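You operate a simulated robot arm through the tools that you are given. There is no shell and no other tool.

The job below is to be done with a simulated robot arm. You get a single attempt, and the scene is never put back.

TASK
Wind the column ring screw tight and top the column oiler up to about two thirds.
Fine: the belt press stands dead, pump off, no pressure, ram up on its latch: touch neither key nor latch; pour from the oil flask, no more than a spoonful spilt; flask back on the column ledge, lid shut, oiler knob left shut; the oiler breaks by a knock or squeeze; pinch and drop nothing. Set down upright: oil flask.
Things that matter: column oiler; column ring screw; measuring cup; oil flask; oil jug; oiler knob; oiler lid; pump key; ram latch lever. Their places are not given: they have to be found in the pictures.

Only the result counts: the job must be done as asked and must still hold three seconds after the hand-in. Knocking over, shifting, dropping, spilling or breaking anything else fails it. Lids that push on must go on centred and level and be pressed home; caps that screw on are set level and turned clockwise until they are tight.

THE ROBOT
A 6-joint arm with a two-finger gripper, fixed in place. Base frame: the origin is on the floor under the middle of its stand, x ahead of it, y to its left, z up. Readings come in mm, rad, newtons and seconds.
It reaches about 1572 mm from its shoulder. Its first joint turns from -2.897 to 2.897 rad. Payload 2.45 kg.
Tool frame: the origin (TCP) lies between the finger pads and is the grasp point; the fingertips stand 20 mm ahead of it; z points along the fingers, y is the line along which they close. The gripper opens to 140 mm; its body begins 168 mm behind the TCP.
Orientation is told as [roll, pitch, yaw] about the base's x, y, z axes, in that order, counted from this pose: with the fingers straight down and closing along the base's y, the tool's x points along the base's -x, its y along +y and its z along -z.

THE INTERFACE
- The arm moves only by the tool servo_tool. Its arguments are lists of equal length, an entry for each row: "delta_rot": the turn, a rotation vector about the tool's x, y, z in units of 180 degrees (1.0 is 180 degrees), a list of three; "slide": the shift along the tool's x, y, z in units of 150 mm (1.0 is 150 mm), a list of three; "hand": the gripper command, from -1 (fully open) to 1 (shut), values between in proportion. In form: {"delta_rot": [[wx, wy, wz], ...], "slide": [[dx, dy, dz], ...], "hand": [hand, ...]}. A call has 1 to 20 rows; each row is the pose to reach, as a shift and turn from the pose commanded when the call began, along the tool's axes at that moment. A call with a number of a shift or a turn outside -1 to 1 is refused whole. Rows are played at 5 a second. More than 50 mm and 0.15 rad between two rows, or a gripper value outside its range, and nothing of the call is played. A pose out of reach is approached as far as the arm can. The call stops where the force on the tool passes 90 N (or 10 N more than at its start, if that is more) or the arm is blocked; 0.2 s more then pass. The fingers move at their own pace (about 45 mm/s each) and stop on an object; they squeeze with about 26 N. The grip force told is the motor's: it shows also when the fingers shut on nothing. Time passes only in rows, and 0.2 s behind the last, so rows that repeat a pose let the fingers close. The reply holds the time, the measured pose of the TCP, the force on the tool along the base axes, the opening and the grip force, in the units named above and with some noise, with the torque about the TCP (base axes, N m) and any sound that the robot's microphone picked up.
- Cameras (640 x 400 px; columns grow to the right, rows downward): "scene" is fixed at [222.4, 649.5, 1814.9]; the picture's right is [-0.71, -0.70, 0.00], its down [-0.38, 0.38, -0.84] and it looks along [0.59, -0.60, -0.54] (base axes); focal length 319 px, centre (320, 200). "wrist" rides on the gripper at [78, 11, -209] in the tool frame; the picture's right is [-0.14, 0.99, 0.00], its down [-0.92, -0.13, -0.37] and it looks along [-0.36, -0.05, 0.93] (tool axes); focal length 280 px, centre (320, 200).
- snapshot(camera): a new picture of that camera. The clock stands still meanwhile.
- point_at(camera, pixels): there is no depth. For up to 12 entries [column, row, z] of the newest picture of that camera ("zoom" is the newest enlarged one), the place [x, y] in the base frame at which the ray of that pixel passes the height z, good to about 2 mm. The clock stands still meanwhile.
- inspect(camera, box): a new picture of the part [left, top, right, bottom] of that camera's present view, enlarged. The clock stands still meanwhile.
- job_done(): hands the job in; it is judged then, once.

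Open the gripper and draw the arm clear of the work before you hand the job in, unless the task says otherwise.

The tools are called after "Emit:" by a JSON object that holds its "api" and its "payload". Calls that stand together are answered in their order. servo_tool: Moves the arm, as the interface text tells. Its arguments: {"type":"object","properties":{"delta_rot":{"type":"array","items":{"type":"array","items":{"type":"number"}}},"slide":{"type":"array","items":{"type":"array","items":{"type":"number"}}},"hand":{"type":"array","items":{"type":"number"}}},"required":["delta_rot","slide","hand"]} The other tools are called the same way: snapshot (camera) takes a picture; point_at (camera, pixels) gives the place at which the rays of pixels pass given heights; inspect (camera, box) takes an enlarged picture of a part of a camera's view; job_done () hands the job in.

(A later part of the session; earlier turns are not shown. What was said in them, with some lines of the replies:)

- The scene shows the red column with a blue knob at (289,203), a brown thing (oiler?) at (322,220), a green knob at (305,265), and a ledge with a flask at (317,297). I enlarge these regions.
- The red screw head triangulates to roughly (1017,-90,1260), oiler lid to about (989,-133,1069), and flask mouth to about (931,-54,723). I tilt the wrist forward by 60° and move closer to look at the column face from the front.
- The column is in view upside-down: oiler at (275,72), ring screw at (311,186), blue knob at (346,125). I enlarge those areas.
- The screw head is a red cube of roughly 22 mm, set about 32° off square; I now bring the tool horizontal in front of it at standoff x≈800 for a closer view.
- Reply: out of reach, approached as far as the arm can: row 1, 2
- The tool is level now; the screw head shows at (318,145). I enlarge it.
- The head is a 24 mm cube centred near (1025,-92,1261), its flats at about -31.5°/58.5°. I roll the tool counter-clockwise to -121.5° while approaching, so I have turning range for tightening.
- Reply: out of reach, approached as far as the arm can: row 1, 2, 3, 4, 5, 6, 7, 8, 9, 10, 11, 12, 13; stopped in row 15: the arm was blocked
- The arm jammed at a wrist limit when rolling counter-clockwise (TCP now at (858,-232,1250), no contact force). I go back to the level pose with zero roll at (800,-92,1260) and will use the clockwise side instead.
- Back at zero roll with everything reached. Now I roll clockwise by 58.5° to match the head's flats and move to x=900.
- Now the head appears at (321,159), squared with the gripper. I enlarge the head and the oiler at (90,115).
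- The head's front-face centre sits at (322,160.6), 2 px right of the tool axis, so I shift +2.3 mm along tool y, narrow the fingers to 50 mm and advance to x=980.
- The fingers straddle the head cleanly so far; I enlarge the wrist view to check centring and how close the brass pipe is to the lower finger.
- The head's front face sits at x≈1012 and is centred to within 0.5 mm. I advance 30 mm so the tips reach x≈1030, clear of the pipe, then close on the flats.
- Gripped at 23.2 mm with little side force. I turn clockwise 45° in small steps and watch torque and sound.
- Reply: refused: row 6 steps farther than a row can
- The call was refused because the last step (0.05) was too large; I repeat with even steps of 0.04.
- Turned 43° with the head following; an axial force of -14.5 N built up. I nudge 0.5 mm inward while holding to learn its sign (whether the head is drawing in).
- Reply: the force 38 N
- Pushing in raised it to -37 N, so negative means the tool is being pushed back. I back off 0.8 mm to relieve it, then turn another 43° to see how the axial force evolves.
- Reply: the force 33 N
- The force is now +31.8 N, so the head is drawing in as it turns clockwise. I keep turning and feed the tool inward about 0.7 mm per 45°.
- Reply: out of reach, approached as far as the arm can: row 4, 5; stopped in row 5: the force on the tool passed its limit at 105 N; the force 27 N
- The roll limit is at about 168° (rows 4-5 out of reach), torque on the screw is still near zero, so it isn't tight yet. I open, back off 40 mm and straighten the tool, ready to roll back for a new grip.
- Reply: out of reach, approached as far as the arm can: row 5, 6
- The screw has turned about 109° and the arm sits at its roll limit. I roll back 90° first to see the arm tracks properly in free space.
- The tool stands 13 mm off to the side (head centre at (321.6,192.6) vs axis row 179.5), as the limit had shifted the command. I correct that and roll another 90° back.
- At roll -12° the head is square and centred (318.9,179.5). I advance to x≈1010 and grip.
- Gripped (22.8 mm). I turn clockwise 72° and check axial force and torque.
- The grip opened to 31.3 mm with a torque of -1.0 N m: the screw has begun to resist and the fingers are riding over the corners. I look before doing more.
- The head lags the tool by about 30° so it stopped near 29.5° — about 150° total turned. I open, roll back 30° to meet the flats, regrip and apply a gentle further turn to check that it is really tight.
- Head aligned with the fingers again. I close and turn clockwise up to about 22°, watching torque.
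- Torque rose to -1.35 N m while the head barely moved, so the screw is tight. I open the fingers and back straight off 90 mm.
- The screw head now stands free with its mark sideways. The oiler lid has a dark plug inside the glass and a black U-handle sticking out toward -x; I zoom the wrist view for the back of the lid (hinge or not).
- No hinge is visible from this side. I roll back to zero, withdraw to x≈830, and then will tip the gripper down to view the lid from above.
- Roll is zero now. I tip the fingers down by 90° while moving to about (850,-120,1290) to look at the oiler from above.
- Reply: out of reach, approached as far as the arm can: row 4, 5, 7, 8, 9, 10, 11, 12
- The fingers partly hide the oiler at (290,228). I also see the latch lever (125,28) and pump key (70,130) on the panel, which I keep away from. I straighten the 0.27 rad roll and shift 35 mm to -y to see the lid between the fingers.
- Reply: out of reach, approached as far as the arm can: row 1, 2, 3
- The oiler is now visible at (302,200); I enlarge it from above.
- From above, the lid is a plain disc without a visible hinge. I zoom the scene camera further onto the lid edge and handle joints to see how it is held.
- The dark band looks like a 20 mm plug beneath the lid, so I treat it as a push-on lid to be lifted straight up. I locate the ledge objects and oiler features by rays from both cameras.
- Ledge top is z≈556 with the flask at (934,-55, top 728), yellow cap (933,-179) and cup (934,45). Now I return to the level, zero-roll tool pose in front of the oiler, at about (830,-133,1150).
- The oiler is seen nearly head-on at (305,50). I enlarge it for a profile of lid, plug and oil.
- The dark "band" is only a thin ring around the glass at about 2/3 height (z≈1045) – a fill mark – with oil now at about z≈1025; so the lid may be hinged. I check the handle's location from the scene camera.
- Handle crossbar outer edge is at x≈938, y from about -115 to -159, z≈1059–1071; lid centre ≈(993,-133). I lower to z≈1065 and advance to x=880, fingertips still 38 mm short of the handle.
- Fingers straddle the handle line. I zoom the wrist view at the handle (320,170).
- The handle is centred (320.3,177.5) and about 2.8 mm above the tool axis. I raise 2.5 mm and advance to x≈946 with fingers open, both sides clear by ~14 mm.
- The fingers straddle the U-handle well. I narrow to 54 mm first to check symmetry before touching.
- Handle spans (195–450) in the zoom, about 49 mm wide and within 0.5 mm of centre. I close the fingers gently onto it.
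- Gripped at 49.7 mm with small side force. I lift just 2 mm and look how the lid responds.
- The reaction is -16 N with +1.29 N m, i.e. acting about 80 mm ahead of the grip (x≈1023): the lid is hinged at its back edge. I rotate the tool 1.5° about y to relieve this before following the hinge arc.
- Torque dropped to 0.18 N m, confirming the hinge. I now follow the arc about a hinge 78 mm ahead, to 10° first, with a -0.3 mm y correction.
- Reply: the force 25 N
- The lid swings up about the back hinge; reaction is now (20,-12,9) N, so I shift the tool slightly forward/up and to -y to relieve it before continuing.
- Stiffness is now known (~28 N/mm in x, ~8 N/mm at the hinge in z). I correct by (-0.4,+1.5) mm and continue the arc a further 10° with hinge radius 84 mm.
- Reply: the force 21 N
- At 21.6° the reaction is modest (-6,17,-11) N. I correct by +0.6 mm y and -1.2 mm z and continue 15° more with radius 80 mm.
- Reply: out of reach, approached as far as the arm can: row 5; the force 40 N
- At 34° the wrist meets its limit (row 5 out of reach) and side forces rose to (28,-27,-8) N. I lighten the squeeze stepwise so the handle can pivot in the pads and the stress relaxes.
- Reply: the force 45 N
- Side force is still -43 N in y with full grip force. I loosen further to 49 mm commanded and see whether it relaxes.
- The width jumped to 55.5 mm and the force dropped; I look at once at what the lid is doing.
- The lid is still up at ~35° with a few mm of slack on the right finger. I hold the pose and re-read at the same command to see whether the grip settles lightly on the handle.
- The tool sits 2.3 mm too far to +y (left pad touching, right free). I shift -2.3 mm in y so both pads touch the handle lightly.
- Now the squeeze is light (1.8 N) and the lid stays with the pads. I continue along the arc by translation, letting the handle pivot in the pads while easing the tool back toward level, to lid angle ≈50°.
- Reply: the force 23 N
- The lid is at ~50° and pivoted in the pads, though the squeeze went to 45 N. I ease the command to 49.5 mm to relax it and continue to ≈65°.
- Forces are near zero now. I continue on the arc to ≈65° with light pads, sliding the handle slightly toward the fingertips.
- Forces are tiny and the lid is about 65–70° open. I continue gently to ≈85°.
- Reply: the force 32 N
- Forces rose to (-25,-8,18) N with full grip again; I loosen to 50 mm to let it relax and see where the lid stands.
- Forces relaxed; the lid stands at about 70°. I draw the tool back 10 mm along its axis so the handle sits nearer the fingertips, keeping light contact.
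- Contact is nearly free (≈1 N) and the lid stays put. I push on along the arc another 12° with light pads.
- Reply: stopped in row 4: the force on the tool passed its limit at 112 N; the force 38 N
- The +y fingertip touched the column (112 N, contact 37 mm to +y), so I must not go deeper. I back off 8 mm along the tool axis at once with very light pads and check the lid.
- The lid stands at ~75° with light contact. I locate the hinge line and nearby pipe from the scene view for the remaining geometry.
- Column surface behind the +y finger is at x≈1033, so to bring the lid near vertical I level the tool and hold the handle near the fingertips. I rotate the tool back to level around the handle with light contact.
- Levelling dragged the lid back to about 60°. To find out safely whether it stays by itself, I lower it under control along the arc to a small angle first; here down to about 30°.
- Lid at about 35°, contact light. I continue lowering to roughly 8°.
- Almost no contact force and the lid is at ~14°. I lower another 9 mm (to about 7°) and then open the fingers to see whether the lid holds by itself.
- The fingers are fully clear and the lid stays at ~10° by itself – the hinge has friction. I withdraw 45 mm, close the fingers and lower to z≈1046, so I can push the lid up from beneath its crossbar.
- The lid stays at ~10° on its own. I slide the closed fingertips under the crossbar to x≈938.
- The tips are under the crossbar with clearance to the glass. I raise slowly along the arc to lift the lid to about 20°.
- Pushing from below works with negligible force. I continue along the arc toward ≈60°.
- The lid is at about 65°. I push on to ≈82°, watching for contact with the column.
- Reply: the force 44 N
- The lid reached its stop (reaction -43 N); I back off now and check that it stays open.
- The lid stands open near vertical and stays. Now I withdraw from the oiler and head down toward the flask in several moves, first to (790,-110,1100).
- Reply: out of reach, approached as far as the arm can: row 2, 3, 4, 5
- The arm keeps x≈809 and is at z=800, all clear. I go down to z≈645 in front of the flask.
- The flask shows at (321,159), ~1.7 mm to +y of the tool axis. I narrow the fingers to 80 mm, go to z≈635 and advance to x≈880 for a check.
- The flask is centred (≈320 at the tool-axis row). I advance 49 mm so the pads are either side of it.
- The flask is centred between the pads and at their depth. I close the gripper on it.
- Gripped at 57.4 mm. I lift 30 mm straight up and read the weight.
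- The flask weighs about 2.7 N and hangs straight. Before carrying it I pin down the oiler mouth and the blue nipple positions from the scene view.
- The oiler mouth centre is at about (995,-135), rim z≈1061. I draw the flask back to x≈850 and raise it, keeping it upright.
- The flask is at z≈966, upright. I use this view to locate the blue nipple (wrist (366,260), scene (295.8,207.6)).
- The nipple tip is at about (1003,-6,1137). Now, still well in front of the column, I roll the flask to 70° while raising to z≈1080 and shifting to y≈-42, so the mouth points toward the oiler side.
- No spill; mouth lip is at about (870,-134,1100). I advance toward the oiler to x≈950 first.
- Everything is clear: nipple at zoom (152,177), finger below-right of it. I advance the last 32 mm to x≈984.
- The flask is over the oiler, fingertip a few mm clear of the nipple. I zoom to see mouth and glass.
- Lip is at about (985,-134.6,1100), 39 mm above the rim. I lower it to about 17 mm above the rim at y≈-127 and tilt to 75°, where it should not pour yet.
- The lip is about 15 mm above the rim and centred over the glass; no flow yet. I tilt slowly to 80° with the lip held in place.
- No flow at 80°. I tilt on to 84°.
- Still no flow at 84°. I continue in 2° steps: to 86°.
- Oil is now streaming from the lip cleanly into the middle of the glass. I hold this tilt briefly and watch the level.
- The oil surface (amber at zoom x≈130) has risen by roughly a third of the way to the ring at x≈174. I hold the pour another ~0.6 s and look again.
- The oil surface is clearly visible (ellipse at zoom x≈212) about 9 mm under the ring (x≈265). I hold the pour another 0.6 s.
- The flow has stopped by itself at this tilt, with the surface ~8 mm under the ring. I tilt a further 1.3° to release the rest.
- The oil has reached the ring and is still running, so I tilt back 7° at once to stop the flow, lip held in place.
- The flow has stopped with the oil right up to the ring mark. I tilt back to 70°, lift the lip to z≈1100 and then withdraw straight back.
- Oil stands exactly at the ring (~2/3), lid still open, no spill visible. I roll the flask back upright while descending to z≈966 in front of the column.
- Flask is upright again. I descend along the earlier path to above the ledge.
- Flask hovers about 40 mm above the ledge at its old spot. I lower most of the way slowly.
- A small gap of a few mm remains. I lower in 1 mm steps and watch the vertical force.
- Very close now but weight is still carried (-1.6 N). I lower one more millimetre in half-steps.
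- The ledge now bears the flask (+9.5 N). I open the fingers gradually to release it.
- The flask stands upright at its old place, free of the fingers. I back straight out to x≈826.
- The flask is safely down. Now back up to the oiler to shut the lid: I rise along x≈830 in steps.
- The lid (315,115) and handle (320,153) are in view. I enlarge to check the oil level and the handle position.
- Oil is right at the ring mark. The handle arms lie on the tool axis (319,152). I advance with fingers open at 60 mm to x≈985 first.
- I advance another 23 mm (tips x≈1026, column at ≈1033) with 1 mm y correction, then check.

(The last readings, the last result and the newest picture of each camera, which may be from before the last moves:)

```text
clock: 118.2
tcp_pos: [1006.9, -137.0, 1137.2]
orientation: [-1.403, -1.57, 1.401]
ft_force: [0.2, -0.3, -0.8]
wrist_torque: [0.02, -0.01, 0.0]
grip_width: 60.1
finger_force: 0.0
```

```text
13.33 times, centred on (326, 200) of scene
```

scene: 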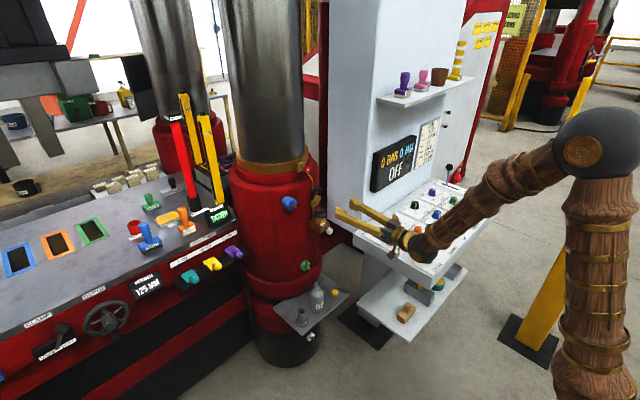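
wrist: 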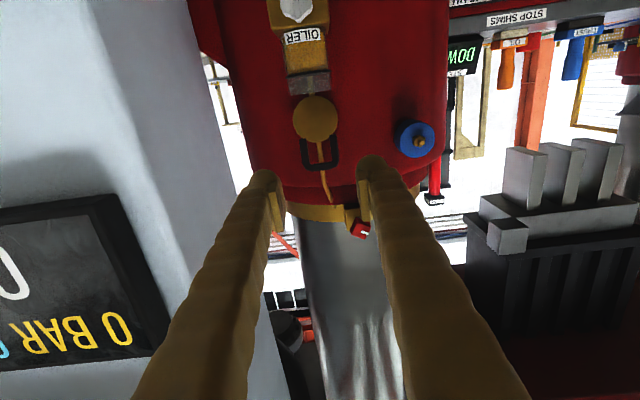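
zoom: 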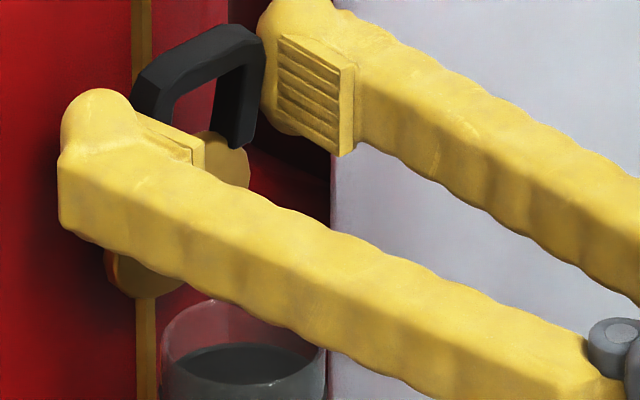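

The handle sits between the pads, about 1 mm to +y of centre. I correct and close gently to touch it.

Emit:
{"api": "servo_tool", "payload": {"delta_rot": [[0, 0, 0], [0, 0, 0], [0, 0, 0], [0, 0, 0]], "slide": [[0, 0.006, 0], [0, 0.006, 0], [0, 0.006, 0], [0, 0.006, 0]], "hand": [0.2, 0.26, 0.29, 0.3]}}

Emit:
{"api": "inspect", "payload": {"camera": "wrist", "box": [230, 70, 410, 240]}}

```text
clock: 119.2
tcp_pos: [1007.6, -135.3, 1137.6]
orientation: [-1.448, -1.571, 1.447]
ft_force: [0.6, 1.7, 0.2]
wrist_torque: [-0.01, -0.01, 0.04]
grip_width: 50.7
finger_force: 0.3
```

```text
2.35 times, centred on (320, 155) of wrist
```

zoom: 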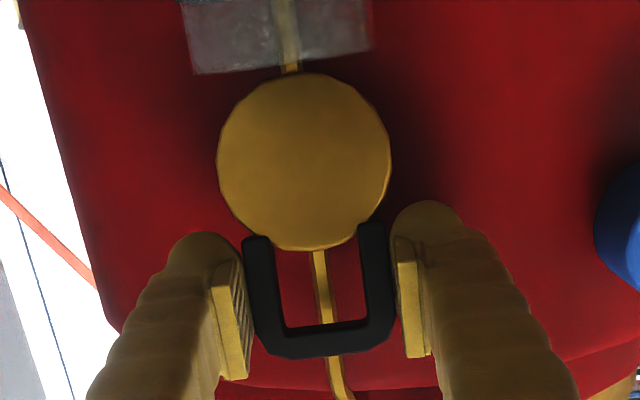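

Light touch on both sides. I squeeze slightly more and pull the handle back along the arc to about 65°.

Emit:
{"api": "servo_tool", "payload": {"delta_rot": [[0, 0, 0], [0, 0, 0], [0, 0, 0], [0, 0, 0], [0, 0, 0]], "slide": [[0, 0.003, 0], [0.006, 0.003, -0.047], [0.0147, 0.003, -0.088], [0.0273, 0.003, -0.128], [0.0433, 0.003, -0.166]], "hand": [0.308, 0.308, 0.308, 0.308, 0.308]}}

Emit:
{"api": "inspect", "payload": {"camera": "wrist", "box": [230, 70, 410, 240]}}

Emit:
{"api": "inspect", "payload": {"camera": "scene", "box": [302, 185, 350, 215]}}

```text
clock: 120.4
tcp_pos: [982.2, -134.6, 1130.9]
orientation: [-1.63, -1.568, 1.63]
ft_force: [1.0, -1.8, -0.3]
wrist_torque: [0.03, 0.02, 0.0]
grip_width: 50.3
finger_force: 0.1
```

```text
2.35 times, centred on (320, 155) of wrist
```

zoom: 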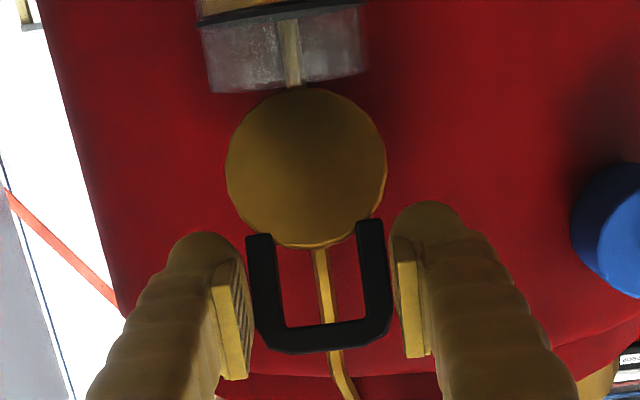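

```text
13.33 times, centred on (326, 200) of scene
```

zoom: 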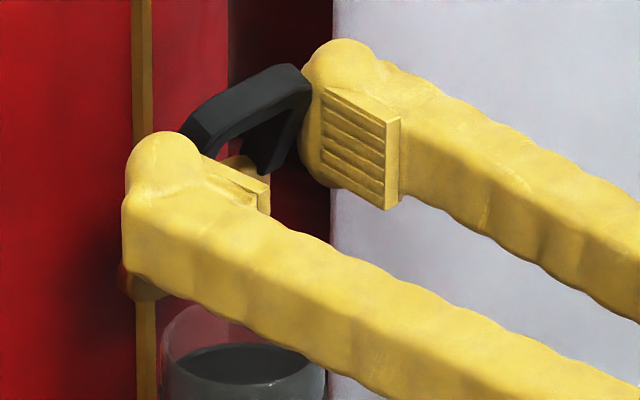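

The lid follows (now ~68°) with negligible force. I continue lowering it along the arc to about 30°.

Emit:
{"api": "servo_tool", "payload": {"delta_rot": [[0, 0, 0], [0, 0, 0], [0, 0, 0], [0, 0, 0], [0, 0, 0], [0, 0, 0], [0, 0, 0]], "slide": [[0.0193, 0, -0.0373], [0.042, 0, -0.0727], [0.0673, 0, -0.106], [0.0953, 0, -0.1367], [0.126, 0, -0.1647], [0.1593, 0, -0.19], [0.1947, 0, -0.2127]], "hand": [0.308, 0.308, 0.308, 0.308, 0.308, 0.308, 0.308]}}

Emit:
{"api": "inspect", "payload": {"camera": "wrist", "box": [230, 70, 410, 240]}}

Emit:
{"api": "inspect", "payload": {"camera": "scene", "box": [302, 190, 350, 220]}}

```text
clock: 122.0
tcp_pos: [950.1, -135.9, 1101.7]
orientation: [-1.401, -1.569, 1.399]
ft_force: [1.0, 0.4, 0.9]
wrist_torque: [0.01, 0.04, 0.01]
grip_width: 49.1
finger_force: 0.0
```

```text
2.35 times, centred on (320, 155) of wrist
```

zoom: 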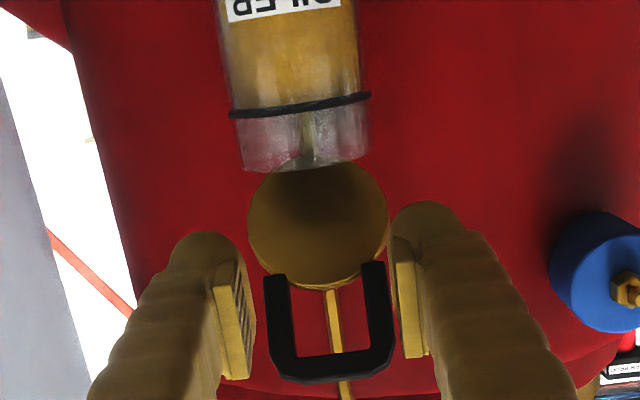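

```text
13.33 times, centred on (326, 205) of scene
```

zoom: 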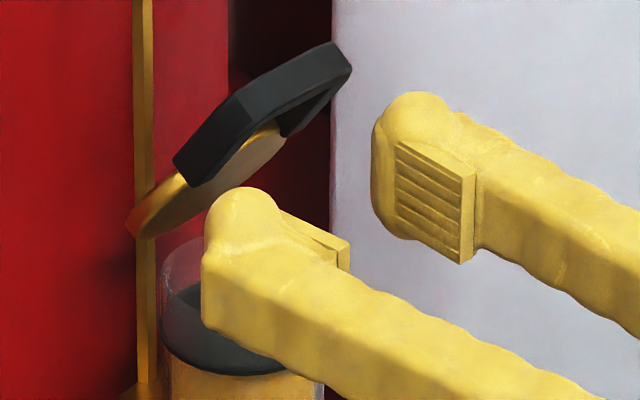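

The handle slipped out of the light grip and the lid stays at ~55° by itself. I withdraw, close the fingers and go above the handle to press it down from the top instead.

Emit:
{"api": "servo_tool", "payload": {"delta_rot": [[0, 0, 0], [0, 0, 0], [0, 0, 0], [0, 0, 0], [0, 0, 0], [0, 0, 0], [0, 0, 0]], "slide": [[0, 0, -0.15], [0, 0, -0.3], [0, 0, -0.42], [-0.15, 0, -0.42], [-0.3, 0, -0.42], [-0.45, 0, -0.42], [-0.5, 0, -0.42]], "hand": [0.28, 0.28, 0.28, 1, 1, 1, 1]}}

Emit:
{"api": "inspect", "payload": {"camera": "scene", "box": [296, 180, 360, 230]}}

Emit:
{"api": "inspect", "payload": {"camera": "wrist", "box": [230, 60, 410, 240]}}

```text
clock: 123.6
tcp_pos: [886.4, -135.1, 1176.7]
orientation: [-1.479, -1.569, 1.478]
ft_force: [0.0, 0.2, -0.1]
wrist_torque: [-0.01, 0.0, 0.0]
grip_width: 0.0
finger_force: 25.5
```

```text
8.00 times, centred on (328, 205) of scene
```

zoom: 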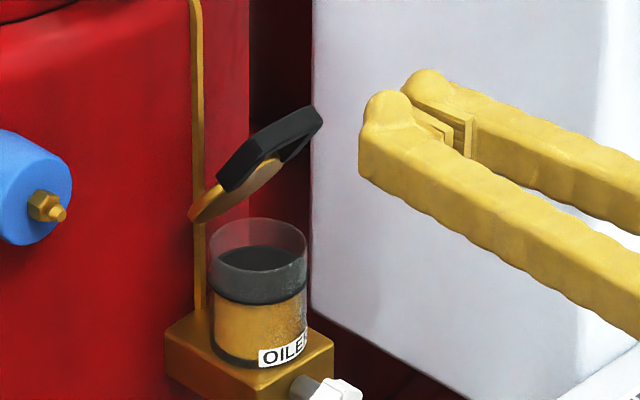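

```text
2.22 times, centred on (320, 150) of wrist
```

zoom: 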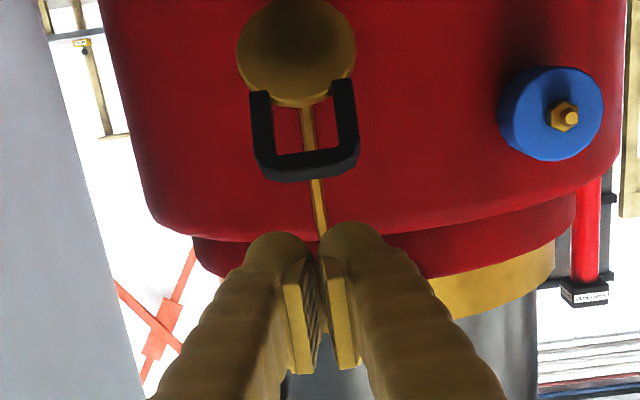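

The closed fingers are above the handle. I advance over it to x≈976 at z≈1177.

Emit:
{"api": "servo_tool", "payload": {"delta_rot": [[0, 0, 0], [0, 0, 0], [0, 0, 0], [0, 0, 0]], "slide": [[0, -0.003, 0.16], [0, -0.003, 0.32], [0, -0.003, 0.48], [0, -0.003, 0.6]], "hand": [1, 1, 1, 1]}}

Emit:
{"api": "inspect", "payload": {"camera": "scene", "box": [296, 180, 360, 230]}}

Emit:
{"api": "inspect", "payload": {"camera": "wrist", "box": [230, 60, 410, 240]}}

```text
clock: 124.6
tcp_pos: [976.5, -134.8, 1175.9]
orientation: [-1.588, -1.57, 1.586]
ft_force: [0.3, -0.5, -0.8]
wrist_torque: [0.02, 0.01, 0.02]
grip_width: 0.0
finger_force: 26.0
```

```text
8.00 times, centred on (328, 205) of scene
```

zoom: 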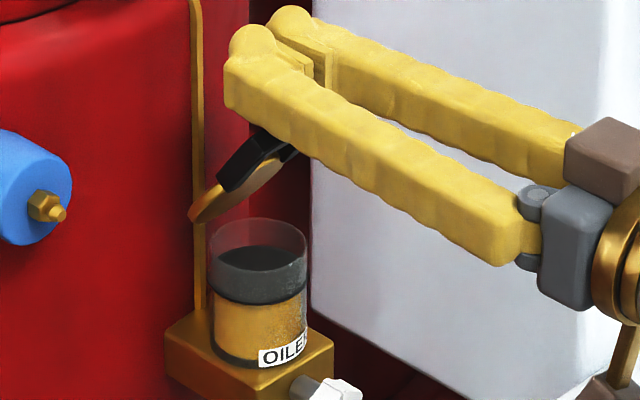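

```text
2.22 times, centred on (320, 150) of wrist
```

zoom: 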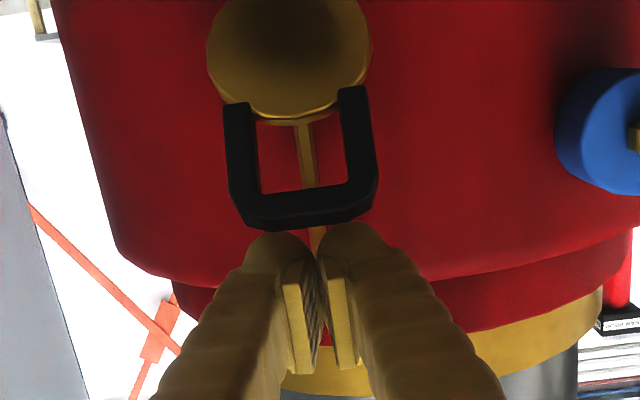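

I press down gently onto the crossbar along the closing arc, to about z=1136.

Emit:
{"api": "servo_tool", "payload": {"delta_rot": [[0, 0, 0], [0, 0, 0], [0, 0, 0], [0, 0, 0], [0, 0, 0]], "slide": [[0.08, 0, 0], [0.14, 0, 0], [0.18, 0, -0.013], [0.225, 0, -0.04], [0.267, 0, -0.067]], "hand": [1, 1, 1, 1, 1]}}

Emit:
{"api": "inspect", "payload": {"camera": "scene", "box": [296, 180, 360, 230]}}

Emit:
{"api": "inspect", "payload": {"camera": "wrist", "box": [230, 60, 410, 240]}}

```text
clock: 125.8
tcp_pos: [967.2, -135.2, 1135.0]
orientation: [-1.16, -1.569, 1.16]
ft_force: [0.6, 1.0, 0.1]
wrist_torque: [0.01, -0.02, -0.01]
grip_width: 0.0
finger_force: 29.5
```

```text
8.00 times, centred on (328, 205) of scene
```

zoom: 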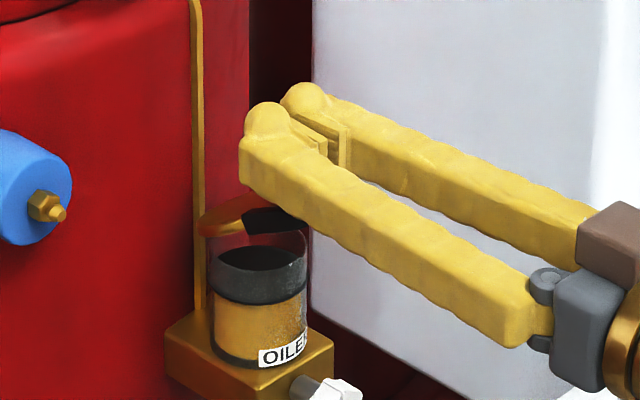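

```text
2.22 times, centred on (320, 150) of wrist
```

zoom: 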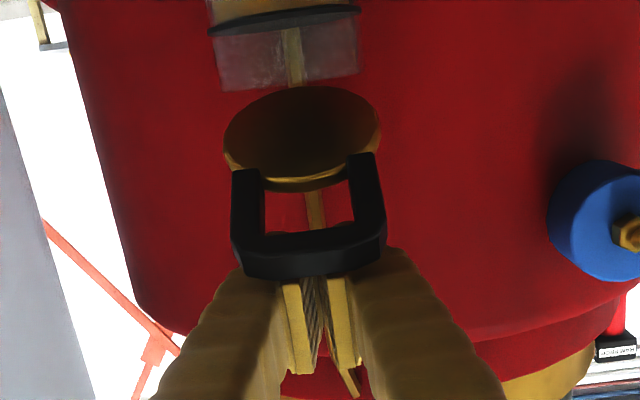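

The lid is moving down nicely without force, now ~25°. I continue to z≈1095, then inspect before the final press.

Emit:
{"api": "servo_tool", "payload": {"delta_rot": [[0, 0, 0], [0, 0, 0], [0, 0, 0], [0, 0, 0]], "slide": [[0.08, 0, -0.04], [0.16, 0, -0.073], [0.22, 0, -0.093], [0.267, 0, -0.107]], "hand": [1, 1, 1, 1]}}

Emit:
{"api": "inspect", "payload": {"camera": "scene", "box": [296, 190, 350, 230]}}

Emit:
{"api": "inspect", "payload": {"camera": "wrist", "box": [230, 60, 410, 240]}}

```text
clock: 126.8
tcp_pos: [951.4, -135.6, 1096.6]
orientation: [-1.381, -1.57, 1.38]
ft_force: [0.0, 0.2, 0.1]
wrist_torque: [0.0, -0.01, 0.01]
grip_width: 0.0
finger_force: 29.2
```

```text
10.00 times, centred on (323, 210) of scene
```

zoom: 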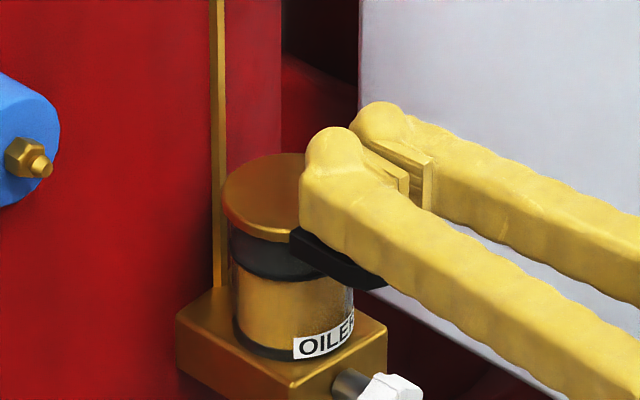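

```text
2.22 times, centred on (320, 150) of wrist
```

zoom: 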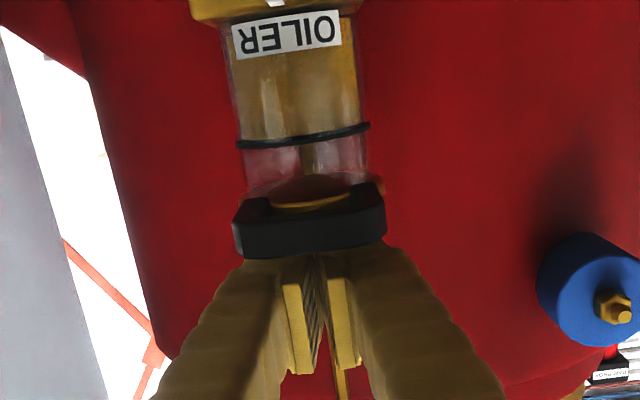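

Nearly shut. I lower in 2 mm steps and watch for the seating force.

Emit:
{"api": "servo_tool", "payload": {"delta_rot": [[0, 0, 0], [0, 0, 0], [0, 0, 0]], "slide": [[0.0133, 0, -0.003], [0.0267, 0, -0.005], [0.04, 0, -0.007]], "hand": [1, 1, 1]}}

Emit:
{"api": "inspect", "payload": {"camera": "wrist", "box": [260, 90, 380, 180]}}

```text
clock: 127.6
tcp_pos: [949.6, -133.7, 1092.7]
orientation: [-2.381, -1.567, 2.38]
ft_force: [0.1, 1.2, 8.0]
wrist_torque: [-0.06, -0.09, -0.04]
grip_width: 0.1
finger_force: 29.6
```

```text
4.44 times, centred on (320, 135) of wrist
```

zoom: 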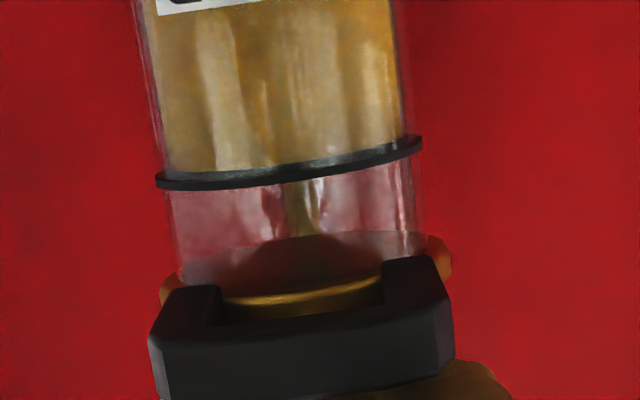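

Seating force of 8 N appears and the lid sits on the glass. I lift off and check the lid from the scene camera.

Emit:
{"api": "servo_tool", "payload": {"delta_rot": [[0, 0, 0], [0, 0, 0], [0, 0, 0], [0, 0, 0], [0, 0, 0], [0, 0, 0]], "slide": [[-0.04, 0, 0], [-0.1, 0, 0], [-0.2, 0, 0], [-0.3, 0, -0.15], [-0.3, 0, -0.35], [-0.3, 0, -0.55]], "hand": [1, 1, 1, 1, 1, 1]}}

Emit:
{"api": "inspect", "payload": {"camera": "scene", "box": [304, 203, 340, 226]}}

Emit:
{"api": "inspect", "payload": {"camera": "wrist", "box": [250, 30, 370, 130]}}

```text
clock: 129.0
tcp_pos: [867.7, -135.1, 1134.6]
orientation: [-1.196, -1.568, 1.197]
ft_force: [0.2, -1.3, -0.6]
wrist_torque: [-0.01, 0.01, -0.01]
grip_width: 0.0
finger_force: 28.8
```

```text
16.00 times, centred on (322, 214) of scene
```

zoom: 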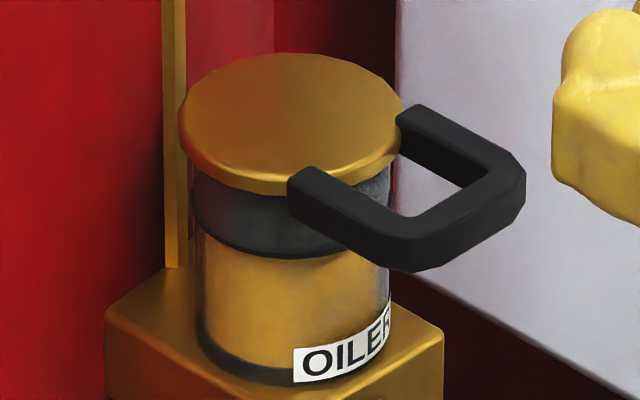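

```text
4.00 times, centred on (310, 80) of wrist
```

zoom: 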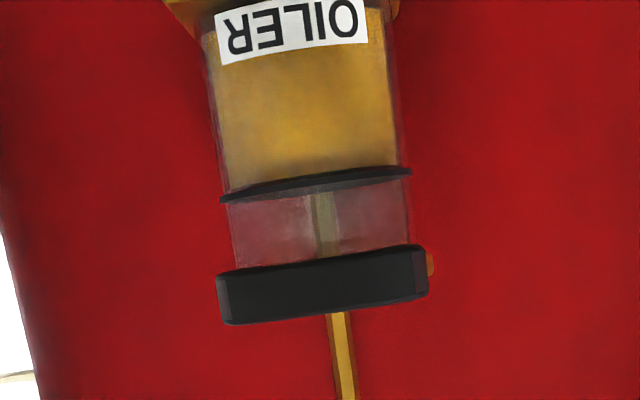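

The lid sits exactly as in the first picture, oil at the ring. I open the gripper, draw the arm back, and check the screw, knob, ledge and panel.

Emit:
{"api": "servo_tool", "payload": {"delta_rot": [[0, 0, 0], [0, 0, 0], [0, 0, 0], [0, 0, 0], [0, 0, 0]], "slide": [[-0.1, 0.05, -0.05], [-0.3, 0.1, -0.1], [-0.5, 0.2, -0.15], [-0.7, 0.3, -0.2], [-0.9, 0.4, -0.25]], "hand": [1, 0.3, -0.3, -0.8, -1]}}

Emit:
{"api": "snapshot", "payload": {"camera": "scene"}}

Emit:
{"api": "inspect", "payload": {"camera": "scene", "box": [270, 140, 350, 190]}}

Emit:
{"api": "inspect", "payload": {"camera": "scene", "box": [290, 195, 354, 235]}}

Emit:
{"api": "inspect", "payload": {"camera": "scene", "box": [240, 250, 368, 350]}}

Emit:
{"api": "inspect", "payload": {"camera": "scene", "box": [350, 160, 510, 260]}}

```text
clock: 130.2
tcp_pos: [828.9, -76.1, 1269.9]
orientation: [-1.502, -1.57, 1.504]
ft_force: [-0.1, 0.0, 0.9]
wrist_torque: [-0.03, 0.01, 0.01]
grip_width: 83.8
finger_force: 0.0
```

```text
taken
```

scene: 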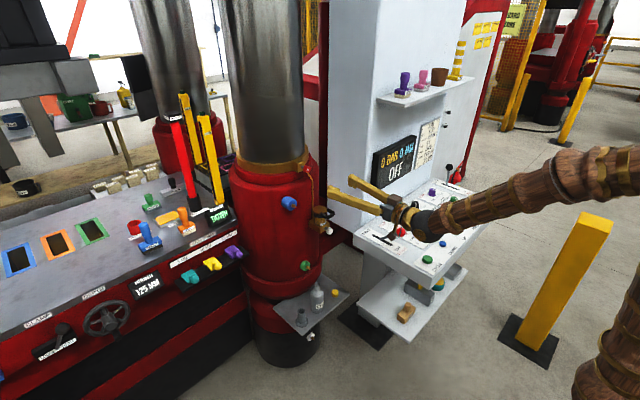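

```text
8.00 times, centred on (310, 165) of scene
```

zoom: 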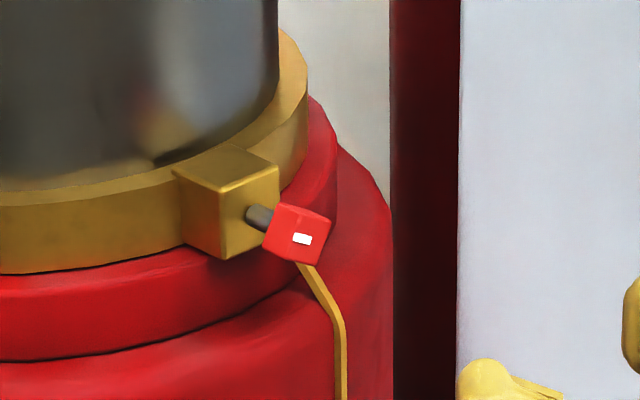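

```text
10.00 times, centred on (322, 215) of scene
```

zoom: 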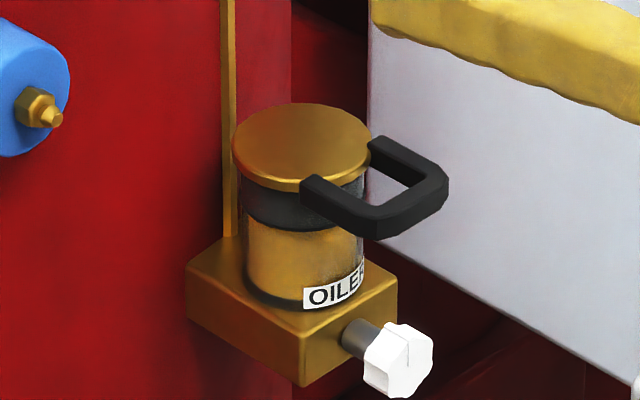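

```text
4.00 times, centred on (304, 300) of scene
```

zoom: 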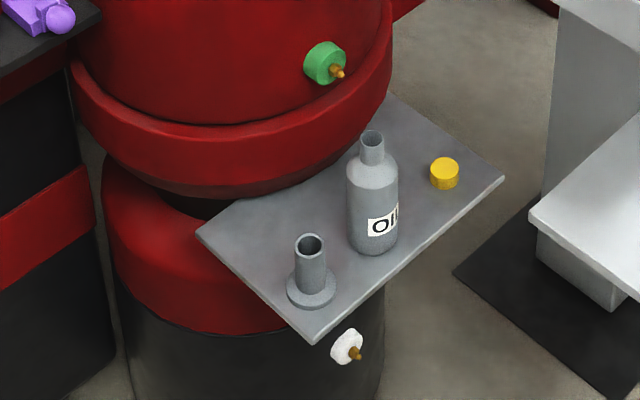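

```text
4.00 times, centred on (430, 210) of scene
```

zoom: 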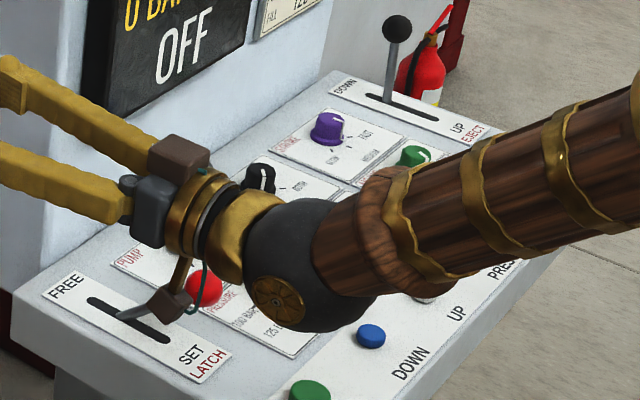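

Everything looks right: screw mark unchanged since tightening, lid shut, knob as before, flask upright in place, lever ball at (401,232) as at the start. I draw the arm a bit farther back with the gripper fully open.

Emit:
{"api": "servo_tool", "payload": {"delta_rot": [[0, 0, 0], [0, 0, 0], [0, 0, 0], [0, 0, 0], [0, 0, 0]], "slide": [[-0.12, 0.05, -0.04], [-0.24, 0.1, -0.08], [-0.36, 0.15, -0.12], [-0.48, 0.2, -0.16], [-0.6, 0.25, -0.2]], "hand": [-1, -1, -1, -1, -1]}}

Emit:
{"api": "inspect", "payload": {"camera": "scene", "box": [304, 203, 340, 226]}}

Emit:
{"api": "snapshot", "payload": {"camera": "wrist"}}

Emit:
{"api": "snapshot", "payload": {"camera": "scene"}}

```text
clock: 131.4
tcp_pos: [799.7, -37.8, 1359.3]
orientation: [-1.056, -1.567, 1.056]
ft_force: [-0.3, 0.4, 1.0]
wrist_torque: [0.01, 0.02, 0.03]
grip_width: 140.0
finger_force: 0.0
```

```text
16.00 times, centred on (322, 214) of scene
```

zoom: 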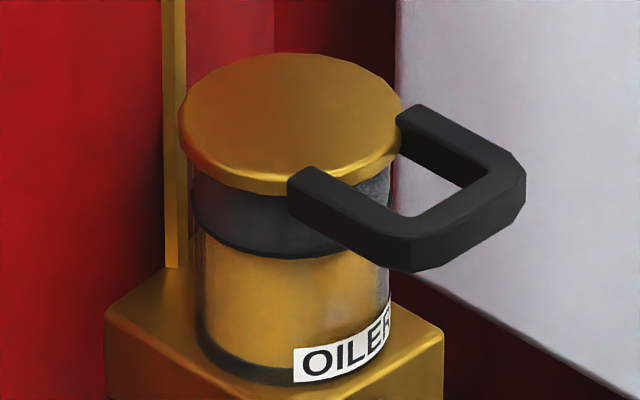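

```text
taken
```

wrist: 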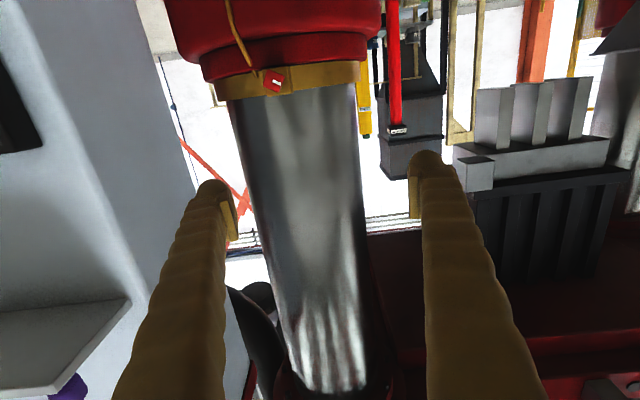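

```text
taken
```

scene: 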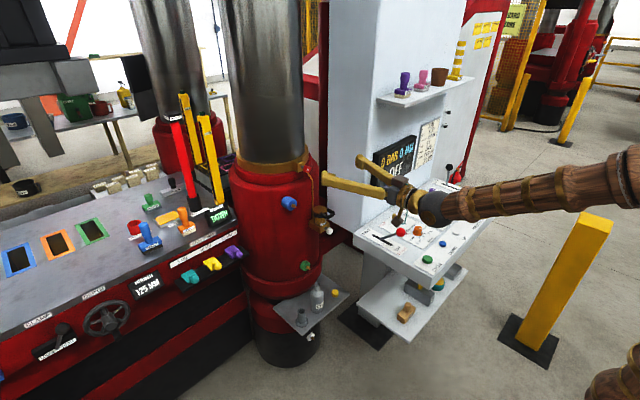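

The lid is shut, the oil holds at the ring mark, and the flask stands upright on the ledge. The screw is tight, and the gripper is open and clear of the work. I hand the job in.

Emit:
{"api": "job_done", "payload": {}}

```text
The job is handed in.
```

The ring screw is tight, the column oiler is filled to about two thirds, and I have handed the job in. I have not seen a result from the judging.

- **Ring screw:** I turned it clockwise about 150° until it stopped. A second try at 1.35 N·m barely moved it.
- **Oiler:** I poured from the oil flask until the oil reached the dark ring on the glass, which I measured at roughly two thirds of the height. I saw no oil spilt.
- **Lid and knob:** The lid is hinged at the back. I pressed it shut with about 8 N, and it sits exactly as it did at the start. I never touched the oiler knob.
- **Flask:** It stands upright on the column ledge where it was.
- **Pump key and ram latch:** I touched neither. The latch lever looks the same as in the first picture.

**Contacts along the way:**
- **Column:** A fingertip hit the column while I was opening the lid (112 N), and I backed off at once.
- **Lid:** Sideways force on the lid handle reached about 43 N at one point, and pushing the lid back to its stop gave about the same.
- **Ring screw:** One turn of the ring screw stopped at 105 N when the wrist ran out of range.

I saw no damage from any of these in the later pictures.

The gripper is open and the arm is drawn clear of the work.
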